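You operate a simulated robot arm through the tools that you are given. There is no shell and no other tool.

Carry out the task below with a simulated robot arm. There is one attempt and no reset: what you move stays moved.

## Task
Test the three packs in the charger and bin the dead one.
Fine: it goes into the red bin, lid shut; the other two stay in the charger.
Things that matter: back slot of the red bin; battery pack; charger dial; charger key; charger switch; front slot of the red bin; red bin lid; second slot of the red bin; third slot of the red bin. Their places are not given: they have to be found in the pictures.

The check looks at the end state, three seconds after you hand in, the way a careful person would. Anything else that was tipped, shoved, dropped, spilled or broken makes it a failure. Lids that push on must go on centred and level and be pressed home; caps that screw on are set level and turned clockwise until they are tight.

## Robot
A 6-joint arm with a three-finger gripper, fixed in place. Base frame: the origin is at the foot of the arm, x ahead of it, y to its left, z up. Units: mm, rad, N and s.
Its first joint turns from -2.897 to 2.897 rad. Payload 4.89 kg.
The tool frame sits at the grasp point between the pads (the TCP): z along the fingers, y along the line on which they close. The tips reach 30 mm beyond it. Largest opening 164 mm; the body of the gripper starts 125 mm behind the TCP.
Orientation is that of the tool frame in the base frame, as a unit quaternion [w, x, y, z]. With the fingers straight down and closing along the base's y, the tool's x points along the base's -x, its y along +y and its z along -z.

## Interface
- The arm moves only by the tool drive_tool. Its argument "increments" is a list of rows, each a list of 7 numbers: the turn, a rotation vector about the tool's x, y, z in units of 5 degrees (1.0 is 5 degrees), then the shift along the tool's x, y, z in units of 20 mm (1.0 is 20 mm), then the gripper command, from -1 (shut) to 1 (fully open), values between in proportion. In form: [[wx, wy, wz, x, y, z, fingers], ...]. A call has 1 to 20 rows; each row shifts and turns the commanded pose from where the row before left it, along the tool's axes as they then stand. A call with a number of a shift or a turn outside -1 to 1 is refused whole. Rows are played at 5 a second. More than 50 mm and 0.15 rad between two rows, or a gripper value outside its range, and nothing of the call is played. Where a pose cannot be reached the arm comes as near as it can. A force on the tool above 40 N (or 10 N above the force at the start of the call, whichever is more), or a blocked arm, ends the call early, and 0.2 s more pass. Each finger travels about 108 mm/s and halts on what it meets, pressing with about 33 N; the grip force reading is that of the motor and also rises with nothing between the fingers. The clock runs only during rows and for 0.2 s after the last one: add rows that do not move to give the fingers time. The reply holds the time, the measured pose of the TCP, the force on the tool along the base axes, the opening and the grip force, in the units named above and with some noise, with the torque about the TCP (base axes, N m) and any sound that the robot's microphone picked up.
- Cameras (640 x 400 px; columns grow to the right, rows downward): "scene" is fixed at [413, -491.1, 1681.9]; the picture's right is [-0.13, -0.99, 0.00], its down [-0.92, 0.12, -0.38] and it looks along [0.38, -0.05, -0.92] (base axes); focal length 330 px, centre (320, 200). "wrist" rides on the gripper at [76, -2, -152] in the tool frame; the picture's right is [0.02, 1.00, 0.00], its down [-0.88, 0.02, -0.47] and it looks along [-0.47, 0.01, 0.88] (tool axes); focal length 247 px, centre (320, 200).
- snapshot(camera): a new picture of that camera. No time passes.
- raise_lower(by): slides the trunk up (or, below 0, down) by that many mm; the arm rides with it, the base frame stays. It gives what a move gives, with no picture.
- measure_at(camera, pixels): there is no depth. For up to 12 entries [column, row, z] of the newest picture of that camera ("zoom" is the newest enlarged one), the place [x, y] in the base frame at which the ray of that pixel passes the height z, good to about 2 mm, but the place of the scene camera against the robot may be out by one fixed shift of up to 25 mm in any direction. No time passes.
- close_up(camera, box): a new picture of the part [left, top, right, bottom] of that camera's present view, enlarged. No time passes.
- finish_job(): hands the job in; it is judged then, once.

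Unless the task says otherwise, let go and move clear before handing in.

The tools are called after "Request:" as name(argument=value, ...) on one line, values as JSON. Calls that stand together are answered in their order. drive_tool: Moves the arm, as the interface text tells. Its arguments: {"type":"object","properties":{"increments":{"type":"array","items":{"type":"array","items":{"type":"number"}}}},"required":["increments"]} The other tools are called the same way: raise_lower (by) slides the trunk up or down; snapshot (camera) takes a picture; measure_at (camera, pixels) gives the place at which the rays of pixels pass given heights; close_up (camera, box) takes an enlarged picture of a part of a camera's view; finish_job () hands the job in.

At the start:

```text
time: 0.0
position: [472.8, -393.0, 1245.9]
tool_rot: [0.0, 0.0, 1.0, 0.0]
contact_force: [0.9, -0.4, 0.7]
ft_torque: [0.02, 0.02, -0.01]
gripper_width: 164.2
gripper_force: 0.1
trunk travel left (down, up): [-175.0, 215.0]
```

scene: 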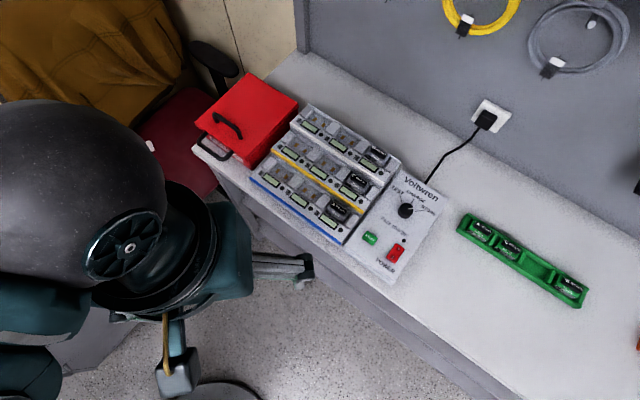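
wrist: 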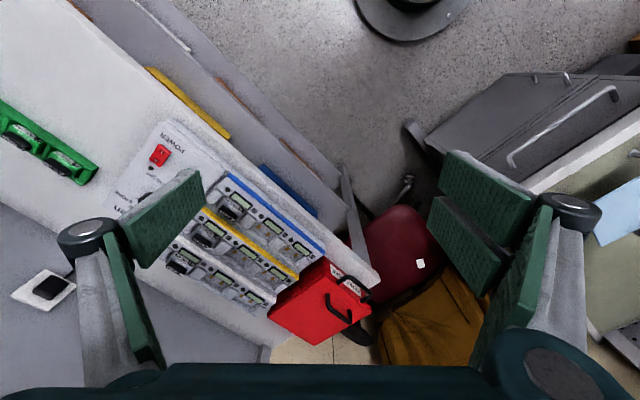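

The scene shows the red bin around (247,118), the charger with three blue/yellow/white rows around (320,175), and the control panel around (405,225). I'll take enlarged views first.

Request:
close_up(camera="scene", box=[240, 90, 460, 290])

Request:
close_up(camera="scene", box=[180, 60, 320, 180])

Request:
close_up(camera="scene", box=[340, 160, 460, 290])

Request:
close_up(camera="wrist", box=[120, 110, 400, 360])

```text
2.00 times, centred on (350, 190) of scene
```

zoom: 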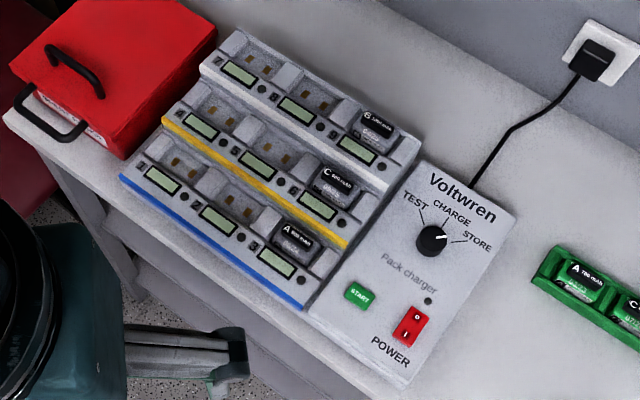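

```text
3.33 times, centred on (250, 120) of scene
```

zoom: 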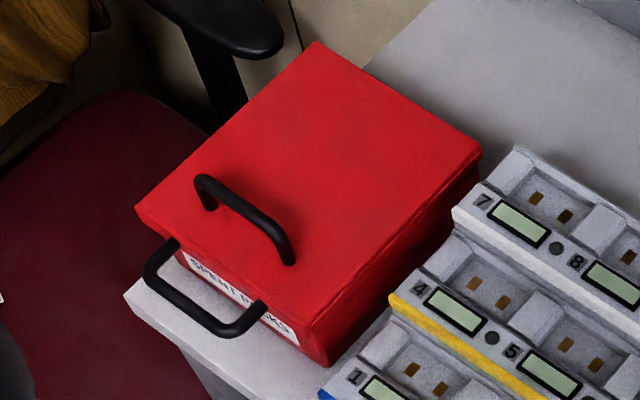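

```text
3.08 times, centred on (400, 225) of scene
```

zoom: 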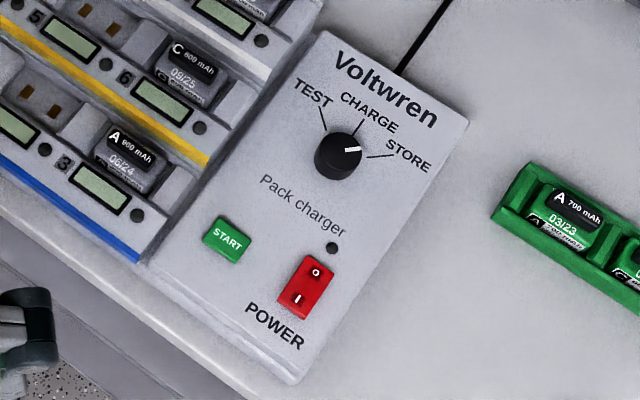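

```text
1.60 times, centred on (260, 235) of wrist
```

zoom: 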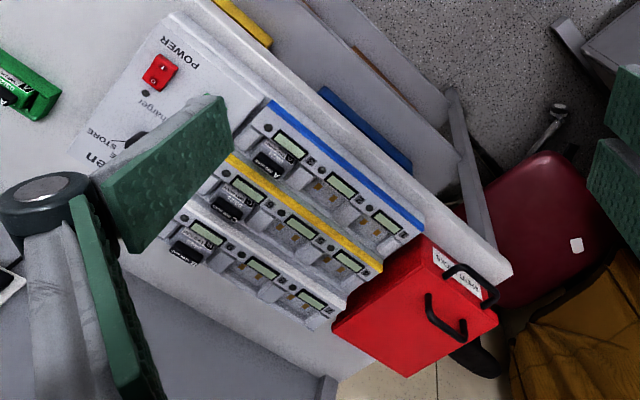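

The packs sit in slots 3, 6 and 9, and the power rocker and dial are on the panel on the right. To get the heights, I'll compare rays from both cameras to the same features: the power switch at scene (395,253) and wrist (160,155), and the bin.

Request:
measure_at(camera="scene", pixels=[[395, 253, 700], [395, 253, 800], [395, 253, 900], [369, 238, 800], [405, 210, 800], [298, 101, 900], [259, 72, 900], [196, 122, 900]])

Request:
measure_at(camera="wrist", pixels=[[160, 155, 700], [160, 155, 800], [160, 155, 900], [269, 318, 800], [320, 258, 800], [373, 310, 800], [316, 345, 800]])

```text
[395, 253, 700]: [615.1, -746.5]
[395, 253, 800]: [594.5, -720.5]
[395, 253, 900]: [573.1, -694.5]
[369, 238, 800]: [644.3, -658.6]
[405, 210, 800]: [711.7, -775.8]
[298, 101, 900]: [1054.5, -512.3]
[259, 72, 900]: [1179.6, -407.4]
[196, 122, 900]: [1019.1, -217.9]
```

```text
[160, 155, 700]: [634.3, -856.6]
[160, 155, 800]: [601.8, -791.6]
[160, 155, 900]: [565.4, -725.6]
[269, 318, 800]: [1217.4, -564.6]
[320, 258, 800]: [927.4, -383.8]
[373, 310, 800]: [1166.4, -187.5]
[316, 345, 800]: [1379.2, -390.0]
```

The rays put the switch somewhere around z 900–980, which is still imprecise. I'll shift the hand 160 mm toward -y for a second wrist view so I can triangulate without the scene camera offset.

Request:
drive_tool(increments=[[0, 0, 0, 0, -1, 0, 1], [0, 0, 0, 0, -1, 0, 1], [0, 0, 0, 0, -1, 0, 1], [0, 0, 0, 0, -1, 0, 1], [0, 0, 0, 0, -1, 0, 1], [0, 0, 0, 0, -1, 0, 1], [0, 0, 0, 0, -1, 0, 1], [0, 0, 0, 0, -1, 0, 1], [0, 0, 0, 0, 0, 0, 1], [0, 0, 0, 0, 0, 0, 1]])

Request:
snapshot(camera="wrist")

Request:
snapshot(camera="scene")

```text
time: 2.2
position: [474.2, -554.0, 1246.0]
tool_rot: [-0.002, 0.0, 1.0, -0.001]
contact_force: [-0.2, -0.8, -0.4]
ft_torque: [0.03, -0.01, -0.01]
gripper_width: 164.0
gripper_force: 0.2
trunk travel left (down, up): [-175.0, 215.0]
```

```text
taken
```

wrist: 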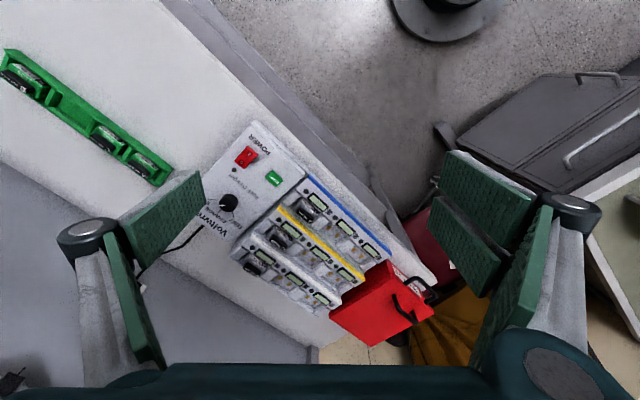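

```text
taken
```

scene: 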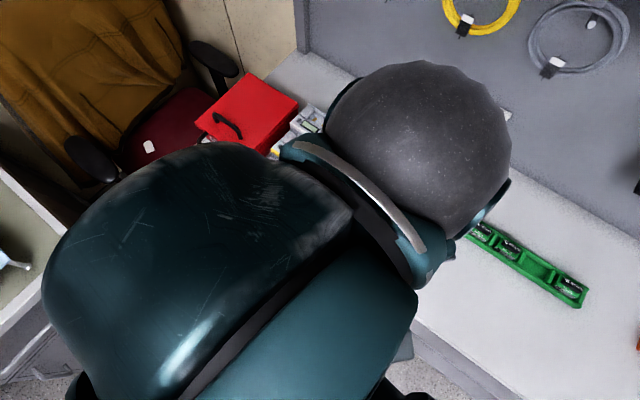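

The switch moved from column 160 to 246 for a 161 mm shift, which puts it about 462 mm deep at z≈950, near (540,-694). Next I'll look closer at the panel and the bin in this view.

Request:
close_up(camera="wrist", box=[180, 110, 320, 250])

Request:
close_up(camera="wrist", box=[230, 170, 450, 360])

Request:
measure_at(camera="wrist", pixels=[[246, 156, 950], [274, 178, 950], [229, 202, 960], [306, 213, 950], [281, 240, 970], [256, 264, 990], [389, 262, 980], [329, 313, 980], [373, 345, 980], [434, 310, 980], [254, 121, 930], [308, 176, 930]])

```text
2.86 times, centred on (250, 180) of wrist
```

zoom: 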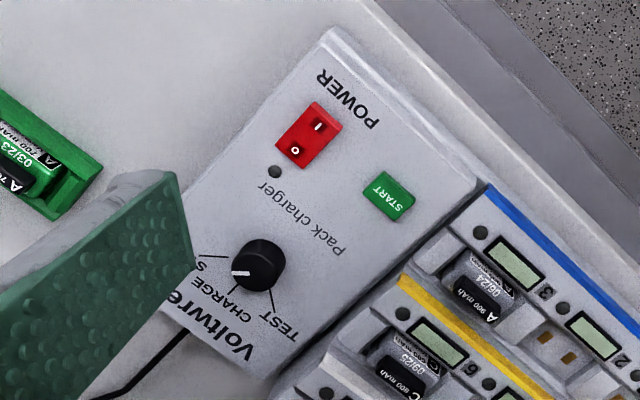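

```text
2.11 times, centred on (340, 265) of wrist
```

zoom: 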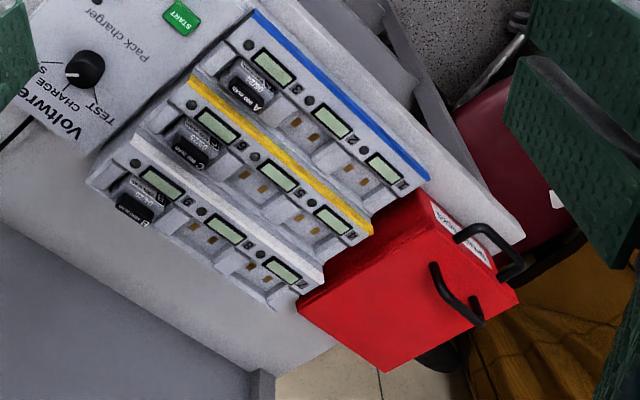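

```text
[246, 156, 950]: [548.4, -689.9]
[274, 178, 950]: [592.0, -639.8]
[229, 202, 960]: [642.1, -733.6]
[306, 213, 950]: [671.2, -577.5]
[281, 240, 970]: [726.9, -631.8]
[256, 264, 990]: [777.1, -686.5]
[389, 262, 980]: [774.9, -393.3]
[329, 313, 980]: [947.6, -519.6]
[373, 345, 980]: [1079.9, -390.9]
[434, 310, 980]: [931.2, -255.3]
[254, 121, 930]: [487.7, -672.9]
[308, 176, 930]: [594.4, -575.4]
```

The charger's front edge runs along about (0.735,0.68), and the dial is near (640,-733) with its white mark toward STORE. I'll move closer over the panel for a finer look before touching anything.

Request:
drive_tool(increments=[[0, 0, 0, -0.4, -1, 0.8, 1], [0, 0, 0, -0.4, -1, 0.8, 1], [0, 0, 0, -0.4, -1, 0.8, 1], [0, 0, 0, -0.4, -1, 0.8, 1], [0, 0, 0, -0.4, -1, 0.8, 0.5], [0, 0, 0, 0, 0, 0, 0], [0, 0, 0, 0, 0, 0, -0.8], [0, 0, 0, 0, 0, 0, -0.8], [0, 0, 0, 0, 0, 0, -0.8]])

Request:
snapshot(camera="wrist")

Request:
snapshot(camera="scene")

```text
time: 4.2
position: [514.9, -654.2, 1164.3]
tool_rot: [0.0, 0.0, 1.0, 0.001]
contact_force: [-1.0, -0.1, 0.0]
ft_torque: [-0.04, -0.01, -0.01]
gripper_width: 16.5
gripper_force: 0.1
trunk travel left (down, up): [-175.0, 215.0]
```

```text
taken
```

wrist: 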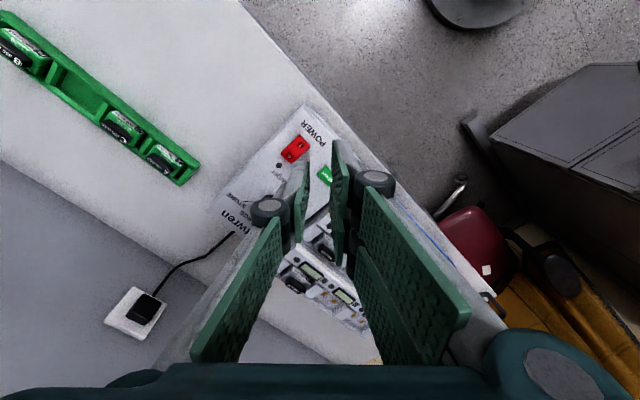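

```text
taken
```

scene: 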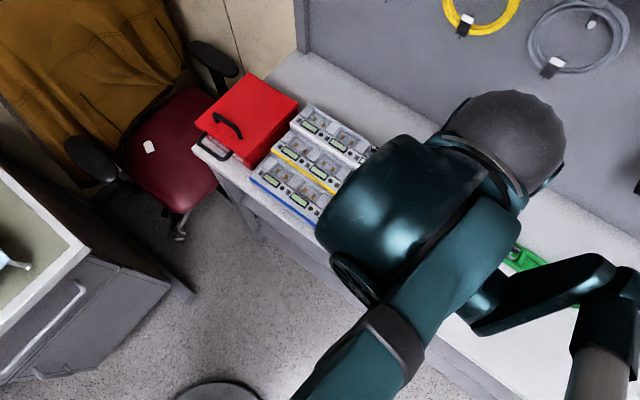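

With the fingers nearly shut they cover the panel (centre columns 280–360). I'll open them and yaw the tool about -47° so it lines up with the charger, then look again.

Request:
drive_tool(increments=[[0, 0, 0.94, 0, 0, 0, 1], [0, 0, 0.94, 0, 0, 0, 1], [0, 0, 0.94, 0, 0, 0, 1], [0, 0, 0.94, 0, 0, 0, 1], [0, 0, 0.94, 0, 0, 0, 1], [0, 0, 0.94, 0, 0, 0, 1], [0, 0, 0.94, 0, 0, 0, 1], [0, 0, 0.94, 0, 0, 0, 1], [0, 0, 0.94, 0, 0, 0, 1], [0, 0, 0.94, 0, 0, 0, 1], [0, 0, 0, 0, 0, 0, 1]])

Request:
snapshot(camera="wrist")

```text
time: 6.6
position: [513.7, -652.9, 1166.6]
tool_rot: [0.0, 0.399, 0.917, 0.0]
contact_force: [-0.4, 0.7, -0.8]
ft_torque: [0.0, 0.0, -0.02]
gripper_width: 164.4
gripper_force: 0.1
trunk travel left (down, up): [-175.0, 215.0]
```

```text
taken
```

wrist: 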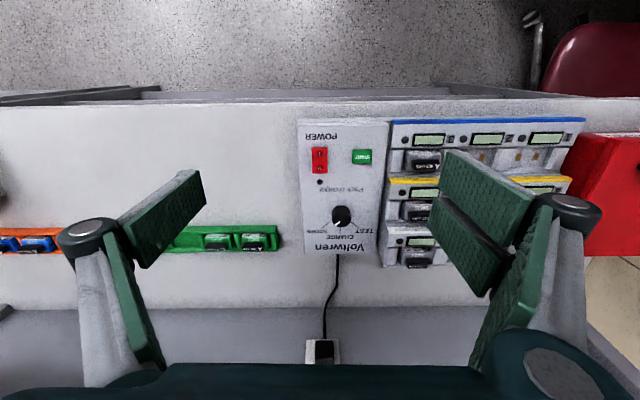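

The view is now square with the charger: switch at (319,160), START at (362,157), dial at (341,216). Close-up next.

Request:
close_up(camera="wrist", box=[280, 105, 440, 275])

Request:
measure_at(camera="wrist", pixels=[[319, 160, 950], [362, 157, 950], [341, 216, 950], [341, 216, 970], [298, 120, 940], [388, 120, 940], [304, 252, 940], [380, 252, 940]])

```text
2.35 times, centred on (360, 190) of wrist
```

zoom: 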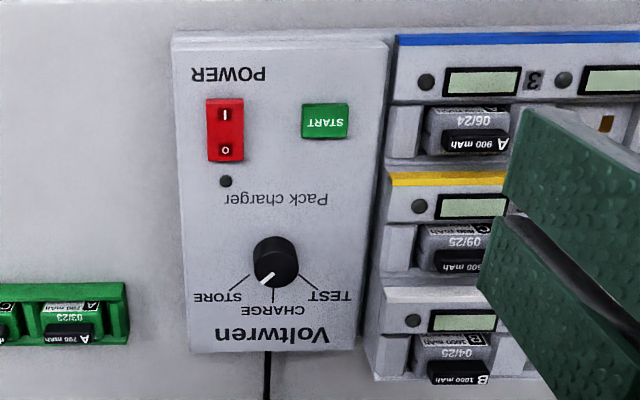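

```text
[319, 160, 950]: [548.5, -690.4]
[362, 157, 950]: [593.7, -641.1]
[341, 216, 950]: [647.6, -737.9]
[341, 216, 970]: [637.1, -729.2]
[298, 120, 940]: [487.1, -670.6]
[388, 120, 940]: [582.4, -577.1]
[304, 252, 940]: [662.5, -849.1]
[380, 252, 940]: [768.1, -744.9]
```

The mark points lower-left at STORE, so TEST is roughly 100° counter-clockwise seen from above. The LED at (225,181) is dark, so the charger is off. I'll come down closer above the switch to get better heights from parallax.

Request:
drive_tool(increments=[[0, 0, 0, -0.5, 0, 0.86, 1], [0, 0, 0, -0.5, 0, 0.86, 1], [0, 0, 0, -0.5, 0, 0.86, 1], [0, 0, 0, -0.5, 0, 0.86, 1], [0, 0, 0, -0.5, 0, 0.86, 1], [0, 0, 0, 0, 0, 0, 1], [0, 0, 0, 0, 0, 0, 1]])

Request:
snapshot(camera="wrist")

Request:
close_up(camera="wrist", box=[220, 60, 420, 260])

```text
time: 8.2
position: [548.1, -688.3, 1080.8]
tool_rot: [0.0, 0.399, 0.917, 0.0]
contact_force: [0.6, -0.9, 0.8]
ft_torque: [0.02, 0.01, -0.01]
gripper_width: 164.0
gripper_force: 0.1
trunk travel left (down, up): [-175.0, 215.0]
```

```text
taken
```

wrist: 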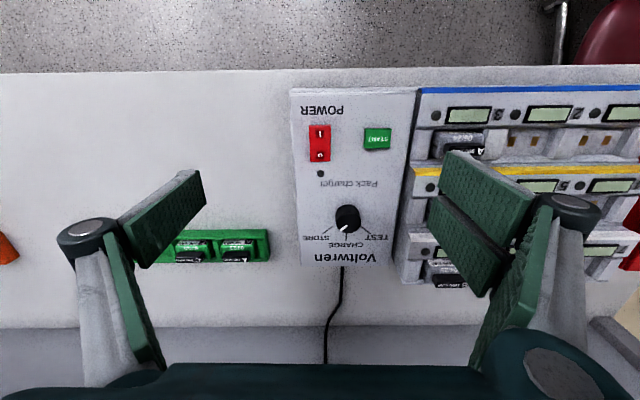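

```text
2.00 times, centred on (320, 160) of wrist
```

zoom: 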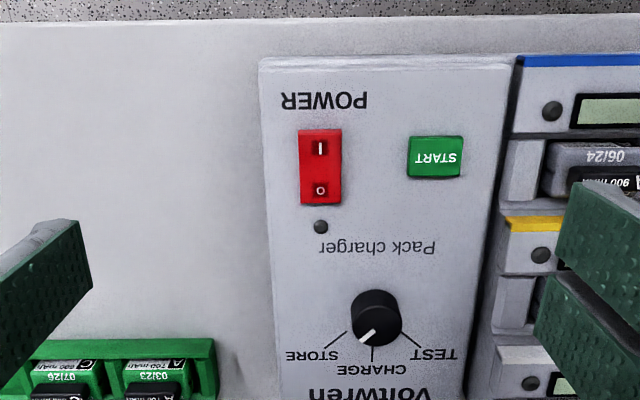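

Now I'll measure the same points from this lower view at several heights and compare them with the earlier view.

Request:
measure_at(camera="zoom", pixels=[[320, 167, 930], [320, 167, 950], [320, 167, 970], [436, 157, 930], [436, 157, 950], [436, 157, 970], [376, 316, 950], [376, 316, 980], [258, 62, 940], [518, 62, 940], [320, 149, 955], [320, 190, 955]])

Request:
close_up(camera="wrist", box=[295, 190, 395, 270])

```text
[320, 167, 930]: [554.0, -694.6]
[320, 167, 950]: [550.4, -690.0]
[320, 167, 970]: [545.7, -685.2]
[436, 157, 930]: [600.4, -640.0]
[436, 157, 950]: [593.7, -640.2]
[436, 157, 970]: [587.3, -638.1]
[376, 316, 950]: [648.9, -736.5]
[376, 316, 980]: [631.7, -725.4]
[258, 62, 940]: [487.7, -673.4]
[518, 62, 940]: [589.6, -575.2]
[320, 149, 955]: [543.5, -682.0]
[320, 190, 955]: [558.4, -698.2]
```

```text
5.00 times, centred on (345, 230) of wrist
```

zoom: 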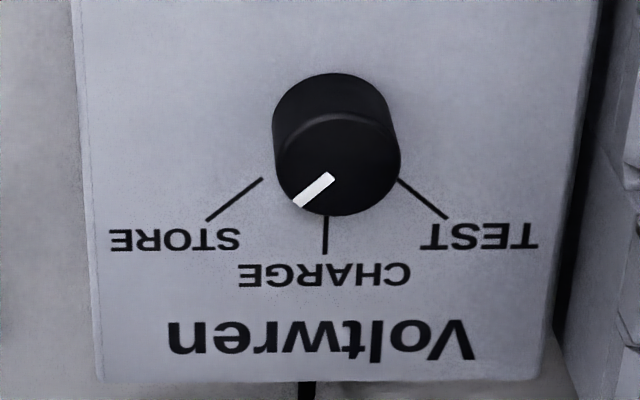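

The switch sits near (551,-690) with its "I" half toward the front, around (542,-681). I'll close the fingers and come down above that half, stopping short of contact.

Request:
drive_tool(increments=[[0, 0, 0, 0.3, 0, 0, -1], [0, 0, 0, 0.25, 0, 0, -1], [0, 0, 0, 0, 0, 0, -1], [0, 0, 0, 0, 0, 0, -1], [0, 0, 0, 0, 0, 0.9, -1], [0, 0, 0, 0, 0, 0.9, -1], [0, 0, 0, 0, 0, 0.9, -1], [0, 0, 0, 0, 0, 0.5, -1], [0, 0, 0, 0, 0, 0.5, -1], [0, 0, 0, 0, 0, 0, -1], [0, 0, 0, 0, 0, 0, -1]])

Request:
snapshot(camera="wrist")

Request:
snapshot(camera="scene")

Request:
close_up(camera="wrist", box=[240, 0, 400, 100])

```text
time: 10.6
position: [539.4, -681.7, 1006.6]
tool_rot: [0.0, 0.398, 0.917, 0.001]
contact_force: [0.2, -0.3, 0.0]
ft_torque: [0.0, 0.03, 0.01]
gripper_width: 0.0
gripper_force: 32.6
trunk travel left (down, up): [-175.0, 215.0]
```

```text
taken
```

wrist: 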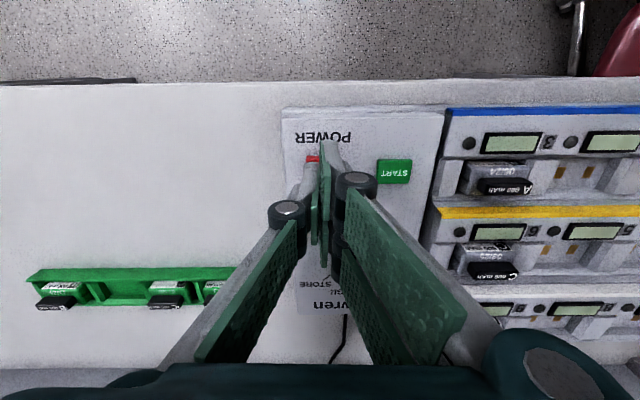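

```text
taken
```

scene: 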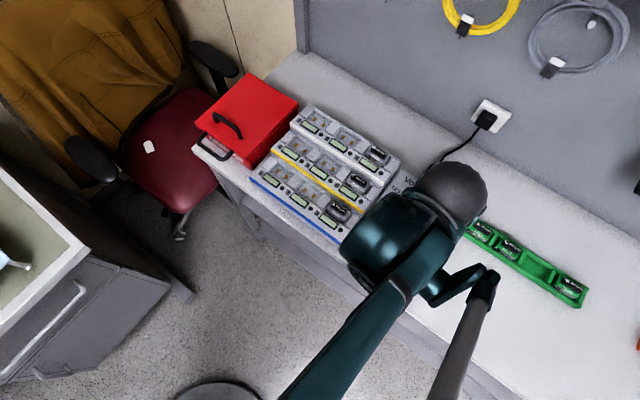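

```text
4.00 times, centred on (320, 50) of wrist
```

zoom: 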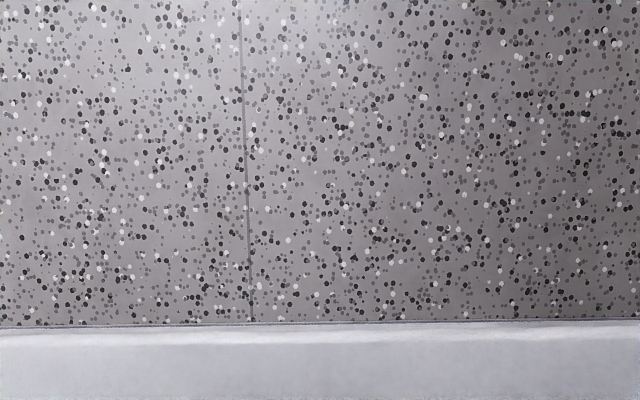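

The fingers are over the switch, and a sliver of red still shows at (312,158). I'll check that and then measure the tip position against it.

Request:
close_up(camera="wrist", box=[270, 110, 430, 230])

```text
3.33 times, centred on (350, 170) of wrist
```

zoom: 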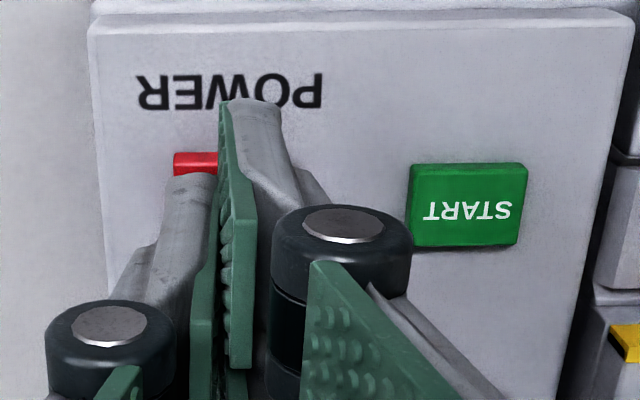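

The two fingertips look unequal here: left tip near zoom (190,178), right near (250,100). I'll enlarge the tips before pressing so I know what will touch.

Request:
close_up(camera="wrist", box=[295, 130, 355, 180])

Request:
close_up(camera="wrist", box=[160, 130, 480, 380])

Request:
close_up(camera="scene", box=[340, 160, 520, 300])

```text
8.00 times, centred on (325, 155) of wrist
```

zoom: 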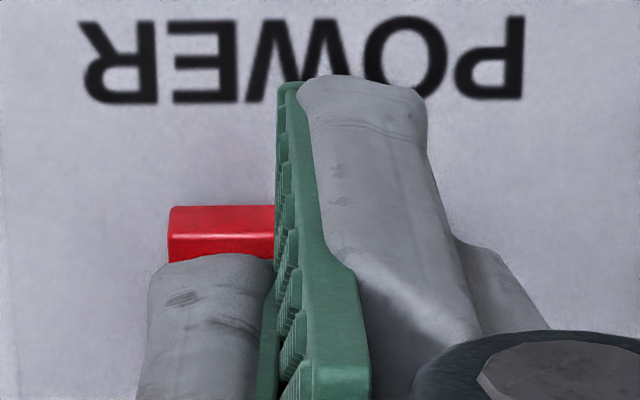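

```text
1.60 times, centred on (320, 255) of wrist
```

zoom: 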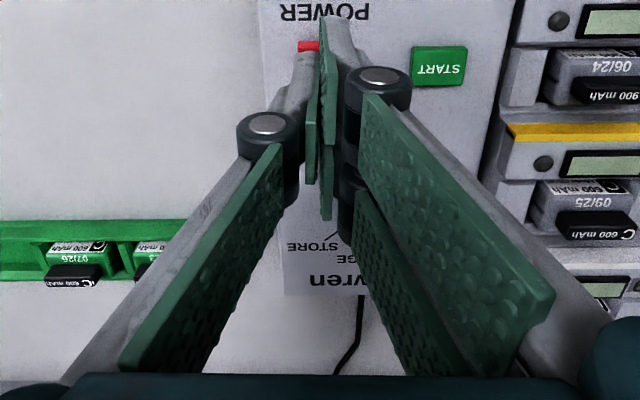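

```text
2.86 times, centred on (430, 230) of scene
```

zoom: 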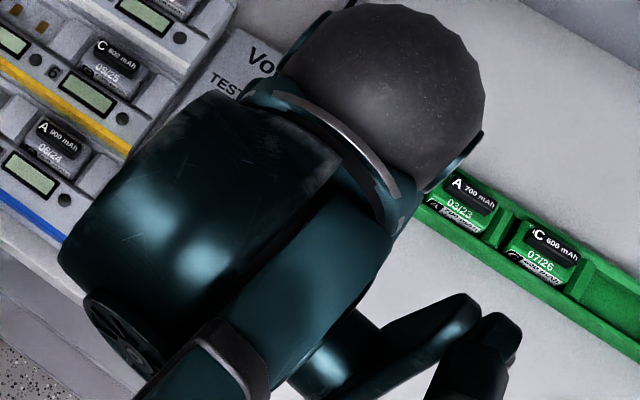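

The tips hang over the front half of the switch, whose red front edge is still visible at zoom (215,230). I'll go down in 2 mm steps and let the force stop end the move.

Request:
drive_tool(increments=[[0, 0, 0, 0, 0, 0.1, -1], [0, 0, 0, 0, 0, 0.1, -1], [0, 0, 0, 0, 0, 0.1, -1], [0, 0, 0, 0, 0, 0.1, -1], [0, 0, 0, 0, 0, 0.1, -1], [0, 0, 0, 0, 0, 0.1, -1], [0, 0, 0, 0, 0, 0.1, -1], [0, 0, 0, 0, 0, 0.1, -1], [0, 0, 0, 0, 0, 0.1, -1], [0, 0, 0, 0, 0, 0.1, -1]])

Request:
close_up(camera="wrist", box=[270, 110, 430, 230])

```text
time: 12.8
position: [540.3, -680.7, 985.3]
tool_rot: [0.0, 0.399, 0.917, 0.0]
contact_force: [0.1, 1.0, 0.5]
ft_torque: [0.04, -0.01, 0.02]
gripper_width: 5.9
gripper_force: 45.1
trunk travel left (down, up): [-175.0, 215.0]
```

```text
3.33 times, centred on (350, 170) of wrist
```

zoom: 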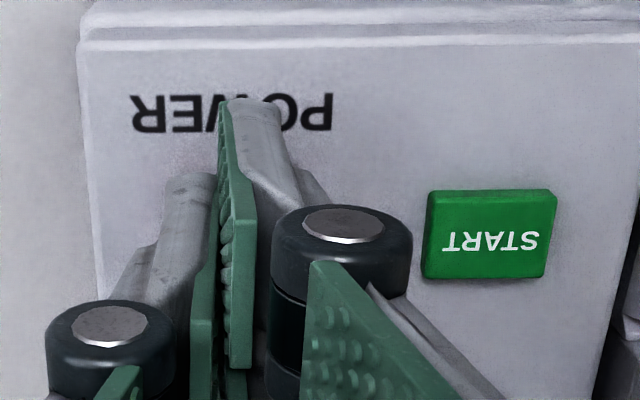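

The opening reads 5.9 mm and the grip force has risen, though there's almost no vertical force. I'll hold still one beat to see whether that settles.

Request:
drive_tool(increments=[[0, 0, 0, 0, 0, 0, -1], [0, 0, 0, 0, 0, 0, -1]])

Request:
close_up(camera="wrist", box=[295, 130, 355, 180])

```text
time: 13.4
position: [540.6, -681.4, 986.2]
tool_rot: [0.0, 0.398, 0.917, 0.001]
contact_force: [-0.9, 0.8, 1.0]
ft_torque: [0.03, 0.02, 0.03]
gripper_width: 6.1
gripper_force: 44.8
trunk travel left (down, up): [-175.0, 215.0]
```

```text
8.00 times, centred on (325, 155) of wrist
```

zoom: 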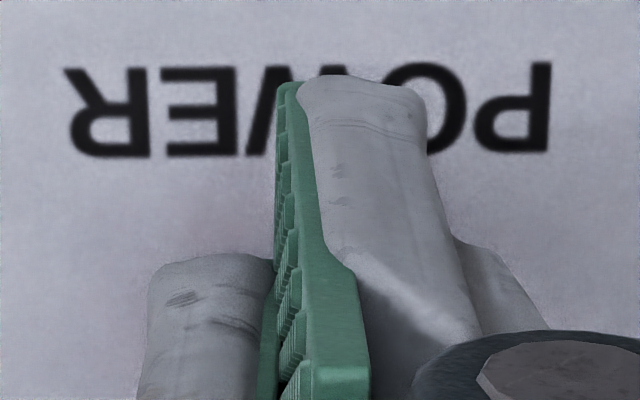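

The finger picture hasn't changed, so that reading looks odd rather than a real opening. I'll continue down in small steps.

Request:
drive_tool(increments=[[0, 0, 0, 0, 0, 0.1, -1], [0, 0, 0, 0, 0, 0.1, -1], [0, 0, 0, 0, 0, 0.1, -1]])

```text
time: 14.1
position: [539.6, -681.9, 985.5]
tool_rot: [0.001, 0.398, 0.917, -0.001]
contact_force: [-2.8, 1.6, 26.9]
ft_torque: [-0.14, -0.17, 0.03]
gripper_width: 6.1
gripper_force: 44.9
trunk travel left (down, up): [-175.0, 215.0]
stopped in row 3: the force on the tool passed its limit at 46 N (the readings are from after the stop); the commanded pose is now the measured one
```

Contact came at TCP z≈985.5 (tips ≈955) and reached 46 N. I'll lift off and check the switch and LED.

Request:
drive_tool(increments=[[0, 0, 0, 0, 0, -0.5, -1], [0, 0, 0, 0, 0, -1, -1], [0, 0, 0, 0, 0, -1, -0.5], [0, 0, 0, 0, 0, -1, 1], [0, 0, 0, 0, 0, -1, 1], [0, 0, 0, 0, 0, 0, 1], [0, 0, 0, 0, 0, 0, 1], [0, 0, 0, 0, 0, 0, 1]])

Request:
snapshot(camera="wrist")

Request:
close_up(camera="wrist", box=[270, 80, 430, 200])

```text
time: 15.9
position: [540.0, -682.1, 1073.5]
tool_rot: [0.001, 0.399, 0.917, 0.0]
contact_force: [0.1, -1.4, 0.4]
ft_torque: [-0.03, 0.0, 0.02]
gripper_width: 164.2
gripper_force: 0.0
trunk travel left (down, up): [-175.0, 215.0]
```

```text
taken
```

wrist: 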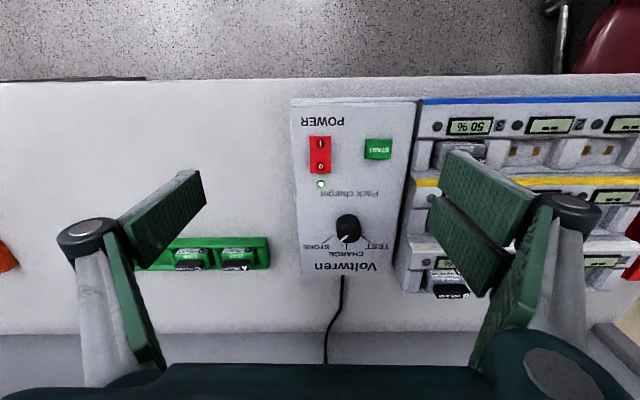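

```text
3.33 times, centred on (350, 140) of wrist
```

zoom: 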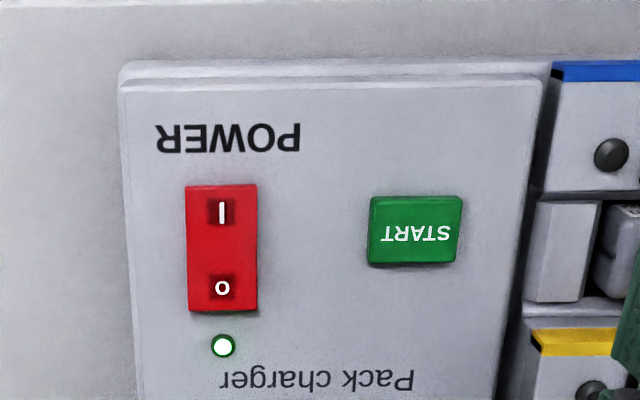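

The LED is now lit and the slot displays are on (slot 3 shows "50 %" in STORE). Next is the dial, centred near (642,-735) with its top at z≈967. I'll move above it and pre-rotate +50° so the counter-clockwise turn stays in a comfortable range.

Request:
drive_tool(increments=[[0, 0, 1, -0.9, 0.32, 0, 1], [0, 0, 0, 0, 0, 0, 1]])

Request:
close_up(camera="wrist", box=[400, 80, 640, 300])

```text
time: 16.5
position: [556.3, -690.1, 1073.2]
tool_rot: [0.0, 0.438, 0.899, 0.0]
contact_force: [-0.2, -0.5, -0.2]
ft_torque: [-0.02, -0.03, 0.02]
gripper_width: 164.0
gripper_force: 0.1
trunk travel left (down, up): [-175.0, 215.0]
```

```text
1.82 times, centred on (520, 190) of wrist
```

zoom: 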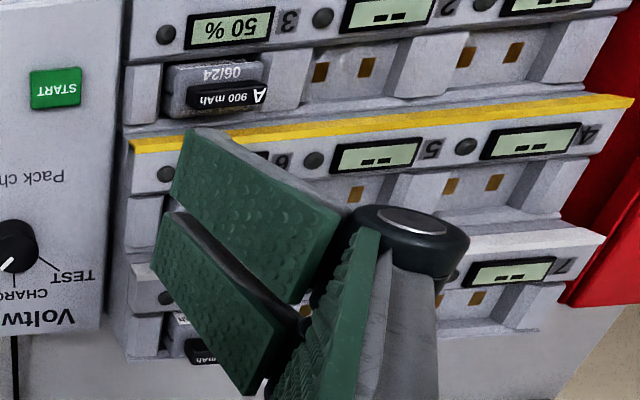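

Tool is at yaw -52° at (556,-690). I'll continue to above the dial, then finish the pre-rotation with the fingers partly closed to about 70 mm.

Request:
drive_tool(increments=[[0, 0, 0, -0.882, 0.399, 0, 1], [0, 0, 0, -0.882, 0.399, 0, 1], [0, 0, 0, -0.882, 0.399, 0, 1], [0, 0, 0, -0.882, 0.399, 0, 1], [0, 0, 0, -0.882, 0.399, 0, 1], [0, 0, 1, 0, 0, 0, 1], [0, 0, 1, 0, 0, 0, 1], [0, 0, 1, 0, 0, 0, 1], [0, 0, 1, 0, 0, 0, 1], [0, 0, 1, 0, 0, 0, 1], [0, 0, 1, 0, 0, 0, 0.5], [0, 0, 1, 0, 0, 0, 0], [0, 0, 1, 0, 0, 0, -0.15], [0, 0, 1, 0, 0, 0, -0.15], [0, 0, 0, 0, 0, 0, -0.15], [0, 0, 0, 0, 0, 0, -0.15]])

Request:
snapshot(camera="wrist")

Request:
snapshot(camera="scene")

```text
time: 19.9
position: [642.9, -736.3, 1074.2]
tool_rot: [0.001, 0.749, 0.663, 0.0]
contact_force: [0.5, 0.5, 0.7]
ft_torque: [-0.02, 0.06, -0.04]
gripper_width: 69.7
gripper_force: 0.0
trunk travel left (down, up): [-175.0, 215.0]
```

```text
taken
```

wrist: 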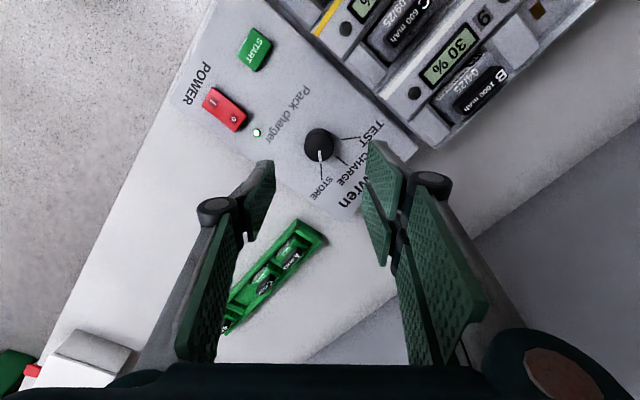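

```text
taken
```

scene: 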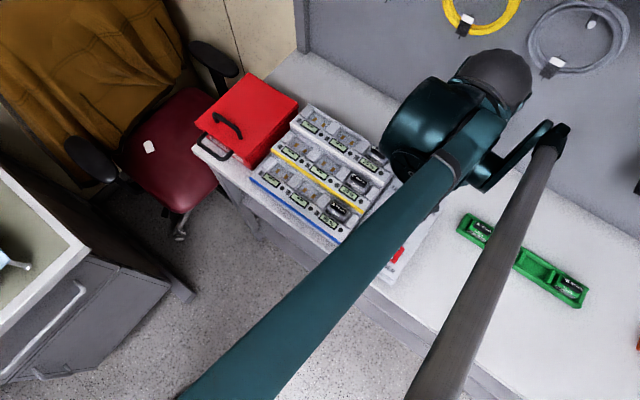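

The dial at (319,145) lies where the TCP axis should project, so it's centred. I'll descend with the fingers open around it, watching the force.

Request:
drive_tool(increments=[[0, 0, 0, 0, 0, 0.8, -0.15], [0, 0, 0, 0, 0, 0.8, -0.15], [0, 0, 0, 0, 0, 0.8, -0.15], [0, 0, 0, 0, 0, 0.8, -0.15], [0, 0, 0, 0, 0, 0.6, -0.15], [0, 0, 0, 0, 0, 0, -0.15]])

Request:
snapshot(camera="wrist")

Request:
close_up(camera="wrist", box=[240, 100, 420, 220])

```text
time: 21.3
position: [642.8, -735.6, 997.4]
tool_rot: [0.0, 0.749, 0.663, -0.001]
contact_force: [-0.1, 0.7, 0.8]
ft_torque: [0.05, 0.02, -0.01]
gripper_width: 70.2
gripper_force: 0.0
trunk travel left (down, up): [-175.0, 215.0]
```

```text
taken
```

wrist: 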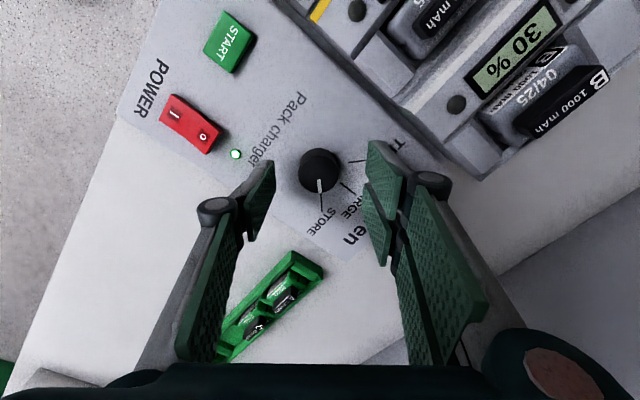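

```text
3.33 times, centred on (330, 160) of wrist
```

zoom: 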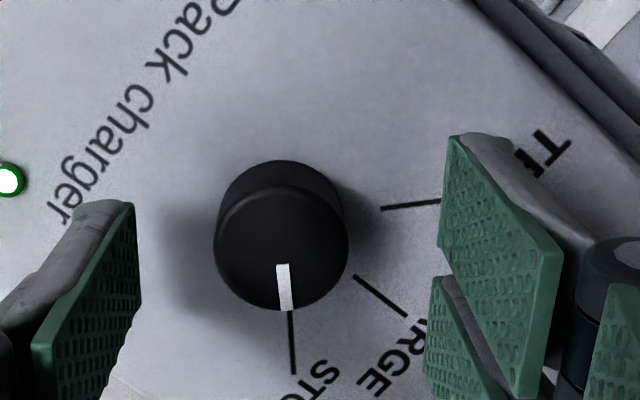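

The dial is between the fingers, with its mark at STORE. I'll lower 12 mm and close on it.

Request:
drive_tool(increments=[[0, 0, 0, 0, 0, 0.3, -0.15], [0, 0, 0, 0, 0, 0.3, -0.15], [0, 0, 0, 0, 0, 0, -0.4], [0, 0, 0, 0, 0, 0, -0.6], [0, 0, 0, 0, 0, 0, -0.8], [0, 0, 0, 0, 0, 0, -0.9], [0, 0, 0, 0, 0, 0, -0.9]])

Request:
close_up(camera="wrist", box=[240, 100, 420, 220])

```text
time: 22.9
position: [641.5, -735.1, 986.3]
tool_rot: [0.0, 0.749, 0.662, 0.0]
contact_force: [-20.1, 6.5, -10.1]
ft_torque: [0.0, 0.63, 0.04]
gripper_width: 31.5
gripper_force: 45.5
trunk travel left (down, up): [-175.0, 215.0]
```

```text
3.33 times, centred on (330, 160) of wrist
```

zoom: 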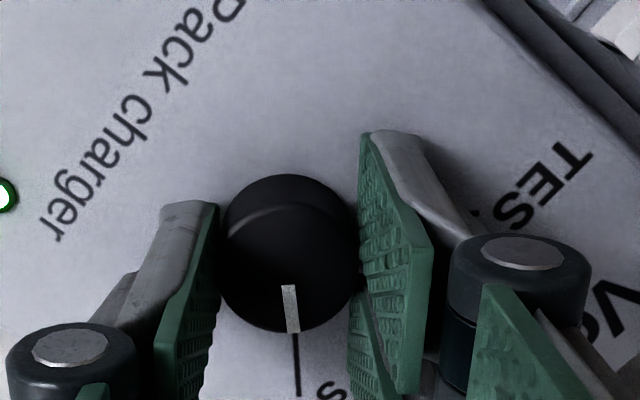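

The knob is held (31.5 mm wide), but there's a side force of about -20 N along x. I'll shift 1.5 mm toward it to relieve that.

Request:
drive_tool(increments=[[0, 0, 0, 0, -0.08, 0, -0.9], [0, 0, 0, 0, 0, 0, -0.9]])

```text
time: 23.5
position: [642.7, -736.8, 985.9]
tool_rot: [0.001, 0.749, 0.663, -0.001]
contact_force: [4.2, -4.0, -1.0]
ft_torque: [0.36, -0.35, -0.03]
gripper_width: 31.5
gripper_force: 44.8
trunk travel left (down, up): [-175.0, 215.0]
```

The force is balanced now. I'll turn counter-clockwise (negative about tool z) by 50° first and check that the knob follows.

Request:
drive_tool(increments=[[0, 0, -1, 0, 0, 0, -0.9], [0, 0, -1, 0, 0, 0, -0.9], [0, 0, -1, 0, 0, 0, -0.9], [0, 0, -1, 0, 0, 0, -0.9], [0, 0, -1, 0, 0, 0, -0.9], [0, 0, -1, 0, 0, 0, -0.9], [0, 0, -1, 0, 0, 0, -0.9], [0, 0, -1, 0, 0, 0, -0.9], [0, 0, -1, 0, 0, 0, -0.9], [0, 0, -1, 0, 0, 0, -0.9], [0, 0, 0, 0, 0, 0, -0.9]])

Request:
close_up(camera="wrist", box=[240, 100, 420, 220])

```text
time: 25.4
position: [641.9, -734.5, 985.6]
tool_rot: [0.001, 0.46, 0.888, 0.0]
contact_force: [4.3, 5.7, 9.0]
ft_torque: [0.28, -0.2, -0.02]
gripper_width: 31.1
gripper_force: 45.3
trunk travel left (down, up): [-175.0, 215.0]
stopped in row 9: the force on the tool passed its limit at 40 N (the readings are from after the stop); the commanded pose is now the measured one
```

```text
3.33 times, centred on (330, 160) of wrist
```

zoom: 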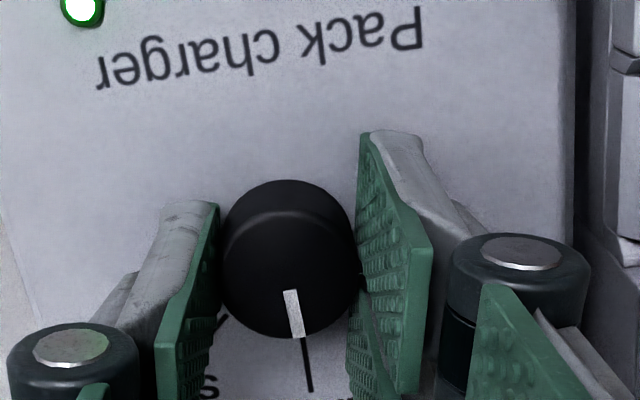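

The knob turns with the gripper; its mark now lines up with the CHARGE line. I'll continue the turn at a gentler rate.

Request:
drive_tool(increments=[[0, 0, -0.6, 0, 0, 0, -0.9], [0, 0, -0.6, 0, 0, 0, -0.9], [0, 0, -0.6, 0, 0, 0, -0.9], [0, 0, -0.6, 0, 0, 0, -0.9], [0, 0, -0.6, 0, 0, 0, -0.9], [0, 0, -0.6, 0, 0, 0, -0.9], [0, 0, -0.6, 0, 0, 0, -0.9], [0, 0, -0.6, 0, 0, 0, -0.9], [0, 0, -0.6, 0, 0, 0, -0.9], [0, 0, -0.6, 0, 0, 0, -0.9], [0, 0, -0.6, 0, 0, 0, -0.9], [0, 0, -0.6, 0, 0, 0, -0.9], [0, 0, -0.6, 0, 0, 0, -0.9], [0, 0, -0.6, 0, 0, 0, -0.9], [0, 0, 0, 0, 0, 0, -0.9]])

Request:
close_up(camera="wrist", box=[240, 100, 420, 220])

```text
time: 28.6
position: [643.3, -733.8, 985.8]
tool_rot: [0.001, 0.111, 0.994, 0.0]
contact_force: [24.6, 27.7, 3.4]
ft_torque: [0.86, -0.24, -0.12]
gripper_width: 31.0
gripper_force: 44.3
trunk travel left (down, up): [-175.0, 215.0]
```

```text
3.33 times, centred on (330, 160) of wrist
```

zoom: 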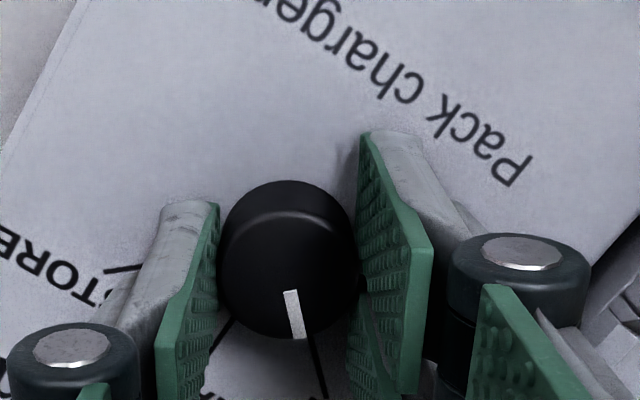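

Rotated about 84° so far, with the mark close to the TEST line at (318,365). I'll let go, rise and check the alignment properly.

Request:
drive_tool(increments=[[0, 0, 0, 0, 0, 0, -0.5], [0, 0, 0, 0, 0, 0, -0.2], [0, 0, 0, 0, 0, 0, -0.15], [0, 0, 0, 0, 0, -0.7, -0.15], [0, 0, 0, 0, 0, -0.8, -0.15], [0, 0, 0, 0, 0, -0.8, 0.3], [0, 0, 0, 0, 0, 0, 0.3]])

Request:
snapshot(camera="wrist")

Request:
close_up(camera="wrist", box=[260, 100, 380, 200])

```text
time: 30.2
position: [642.5, -734.6, 1031.6]
tool_rot: [0.001, 0.113, 0.994, 0.0]
contact_force: [0.1, 0.2, 0.1]
ft_torque: [0.0, 0.01, 0.01]
gripper_width: 106.6
gripper_force: 0.1
trunk travel left (down, up): [-175.0, 215.0]
```

```text
taken
```

wrist: 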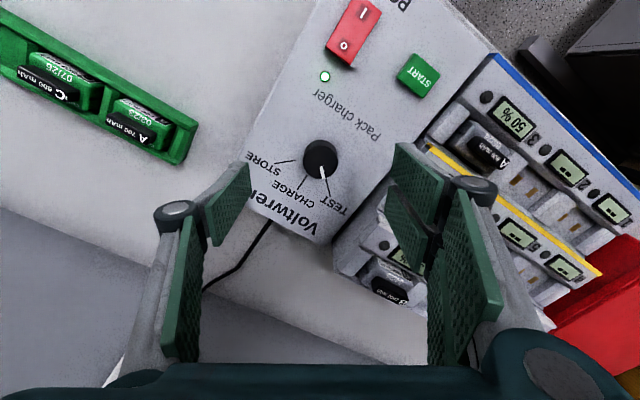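

```text
4.00 times, centred on (320, 150) of wrist
```

zoom: 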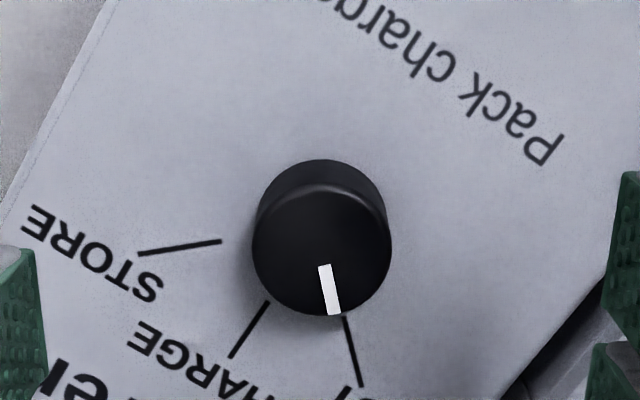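

The mark (324,265)-(336,314) is parallel to the TEST line (344,318)-(361,387), so the dial is on TEST. Next I'll go to the START key near (592,-640), back at yaw -47° with fingers closed.

Request:
drive_tool(increments=[[0, 0, 0, 0, 0, -0.9, 0.3], [0, 0, 0.97, 0, 0, 0, 0.3], [0, 0, 0.97, 0, 0, 0, 0.3], [0, 0, 0.97, 0, 0, 0, 0.3], [0, 0, 0.97, 0, 0, 0, 0.3], [0, 0, 0.97, 0, 0, 0, 0.3], [0, 0, 0.97, 0, 0, 0, 0.3], [0, 0, 0.97, 0, 0, 0, 0.3], [0, 0, 0, 0.852, 0.237, 0, 0.3], [0, 0, 0, 0.852, 0.237, 0, 0.3], [0, 0, 0, 0.852, 0.237, 0, 0.3], [0, 0, 0, 0.852, 0.237, 0, 0], [0, 0, 0, 0.852, 0.237, 0, -0.5], [0, 0, 0, 0.852, 0.237, 0, -1], [0, 0, 0, 0, 0, 0, -1], [0, 0, 0, 0, 0, 0, -1]])

Request:
snapshot(camera="wrist")

```text
time: 33.6
position: [591.4, -641.1, 1049.3]
tool_rot: [0.001, 0.397, 0.918, 0.0]
contact_force: [-0.8, 0.4, 0.3]
ft_torque: [-0.04, 0.0, -0.02]
gripper_width: 0.0
gripper_force: 33.6
trunk travel left (down, up): [-175.0, 215.0]
```

```text
taken
```

wrist: 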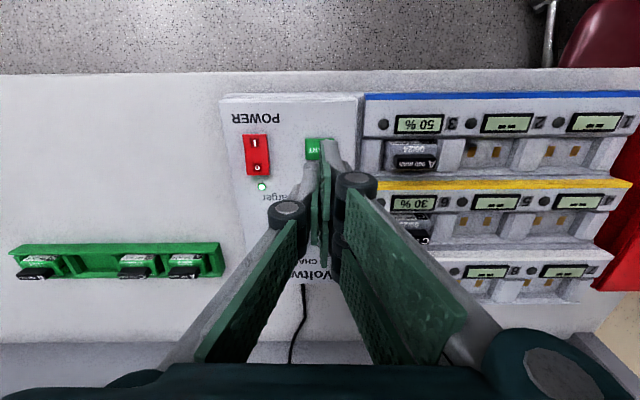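

I'm over the START key (visible at (318,148)), and the displays still show 50 % and 30 %. Going down, slowly at the end.

Request:
drive_tool(increments=[[0, 0, 0, 0, 0, 0.8, -1], [0, 0, 0, 0, 0, 0.8, -1], [0, 0, 0, 0, 0, 0.6, -1], [0, 0, 0, 0, 0, 0.3, -1], [0, 0, 0, 0, 0, 0.15, -1], [0, 0, 0, 0, 0, 0.15, -1], [0, 0, 0, 0, 0, 0.1, -1], [0, 0, 0, 0, 0, 0.1, -1], [0, 0, 0, 0, 0, 0.1, -1], [0, 0, 0, 0, 0, 0.1, -1], [0, 0, 0, 0, 0, 0.1, -1], [0, 0, 0, 0, 0, 0.1, -1], [0, 0, 0, 0, 0, 0.1, -1], [0, 0, 0, 0, 0, 0.1, -1], [0, 0, 0, 0, 0, 0.1, -1], [0, 0, 0, 0, 0, 0.1, -1]])

Request:
snapshot(camera="wrist")

```text
time: 37.0
position: [594.0, -642.0, 976.3]
tool_rot: [0.001, 0.398, 0.918, -0.001]
contact_force: [-1.1, 4.8, 26.3]
ft_torque: [0.35, 0.15, 0.0]
gripper_width: 5.9
gripper_force: 45.0
trunk travel left (down, up): [-175.0, 215.0]
heard: click
stopped in row 16: the force on the tool passed its limit at 46 N (the readings are from after the stop); the commanded pose is now the measured one
```

```text
taken
```

wrist: 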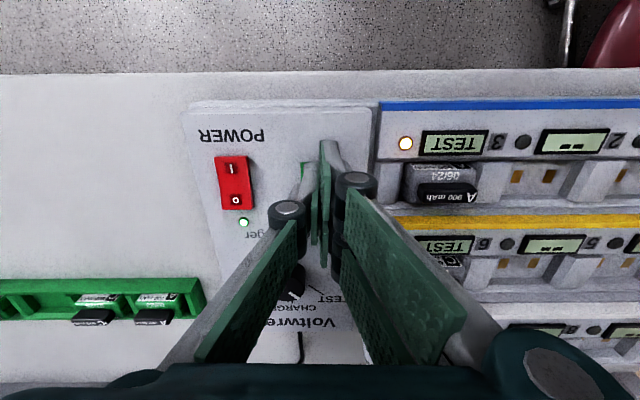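

A click was heard and the displays now read TEST. I'll rise and move back to watch all three slots.

Request:
drive_tool(increments=[[0, 0, 0, 0, 0, -0.5, -1], [0, 0, 0, 0, 0, -1, -1], [0, 0, 0, 0, 0, -1, -1], [0, 0, 0, 0, 0, -1, -0.5], [0, 0, 0, 0, 0, -1, 0.5], [0, 0, 0, 0.7, 0.7, -1, 1], [0, 0, 0, 0.7, 0.7, -1, 1], [0, 0, 0, 0.7, 1, -1, 1], [0, 0, 0, 0, 1, 0, 1], [0, 0, 0, 0, 1, 0, 1], [0, 0, 0, 0, 1, 0, 1], [0, 0, 0, 0, 1, 0, 1], [0, 0, 0, 0, 0, 0, 1], [0, 0, 0, 0, 0, 0, 1]])

Request:
snapshot(camera="wrist")

Request:
snapshot(camera="scene")

```text
time: 40.0
position: [657.8, -525.2, 1125.3]
tool_rot: [0.001, 0.397, 0.918, -0.001]
contact_force: [0.3, -0.5, -0.4]
ft_torque: [-0.03, 0.04, -0.01]
gripper_width: 163.8
gripper_force: 0.0
trunk travel left (down, up): [-175.0, 215.0]
```

```text
taken
```

wrist: 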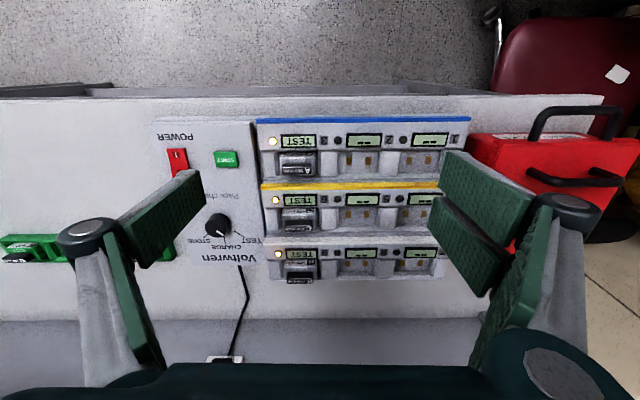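

```text
taken
```

scene: 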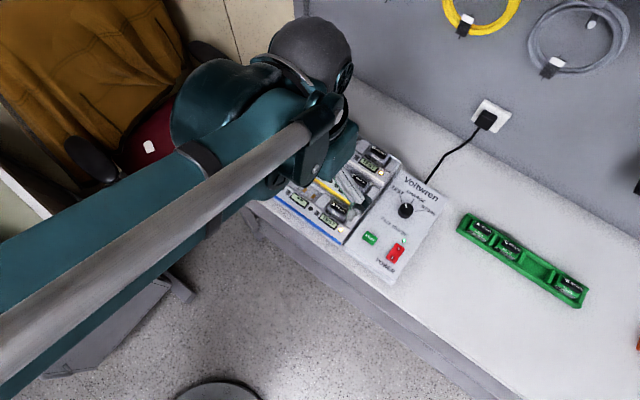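

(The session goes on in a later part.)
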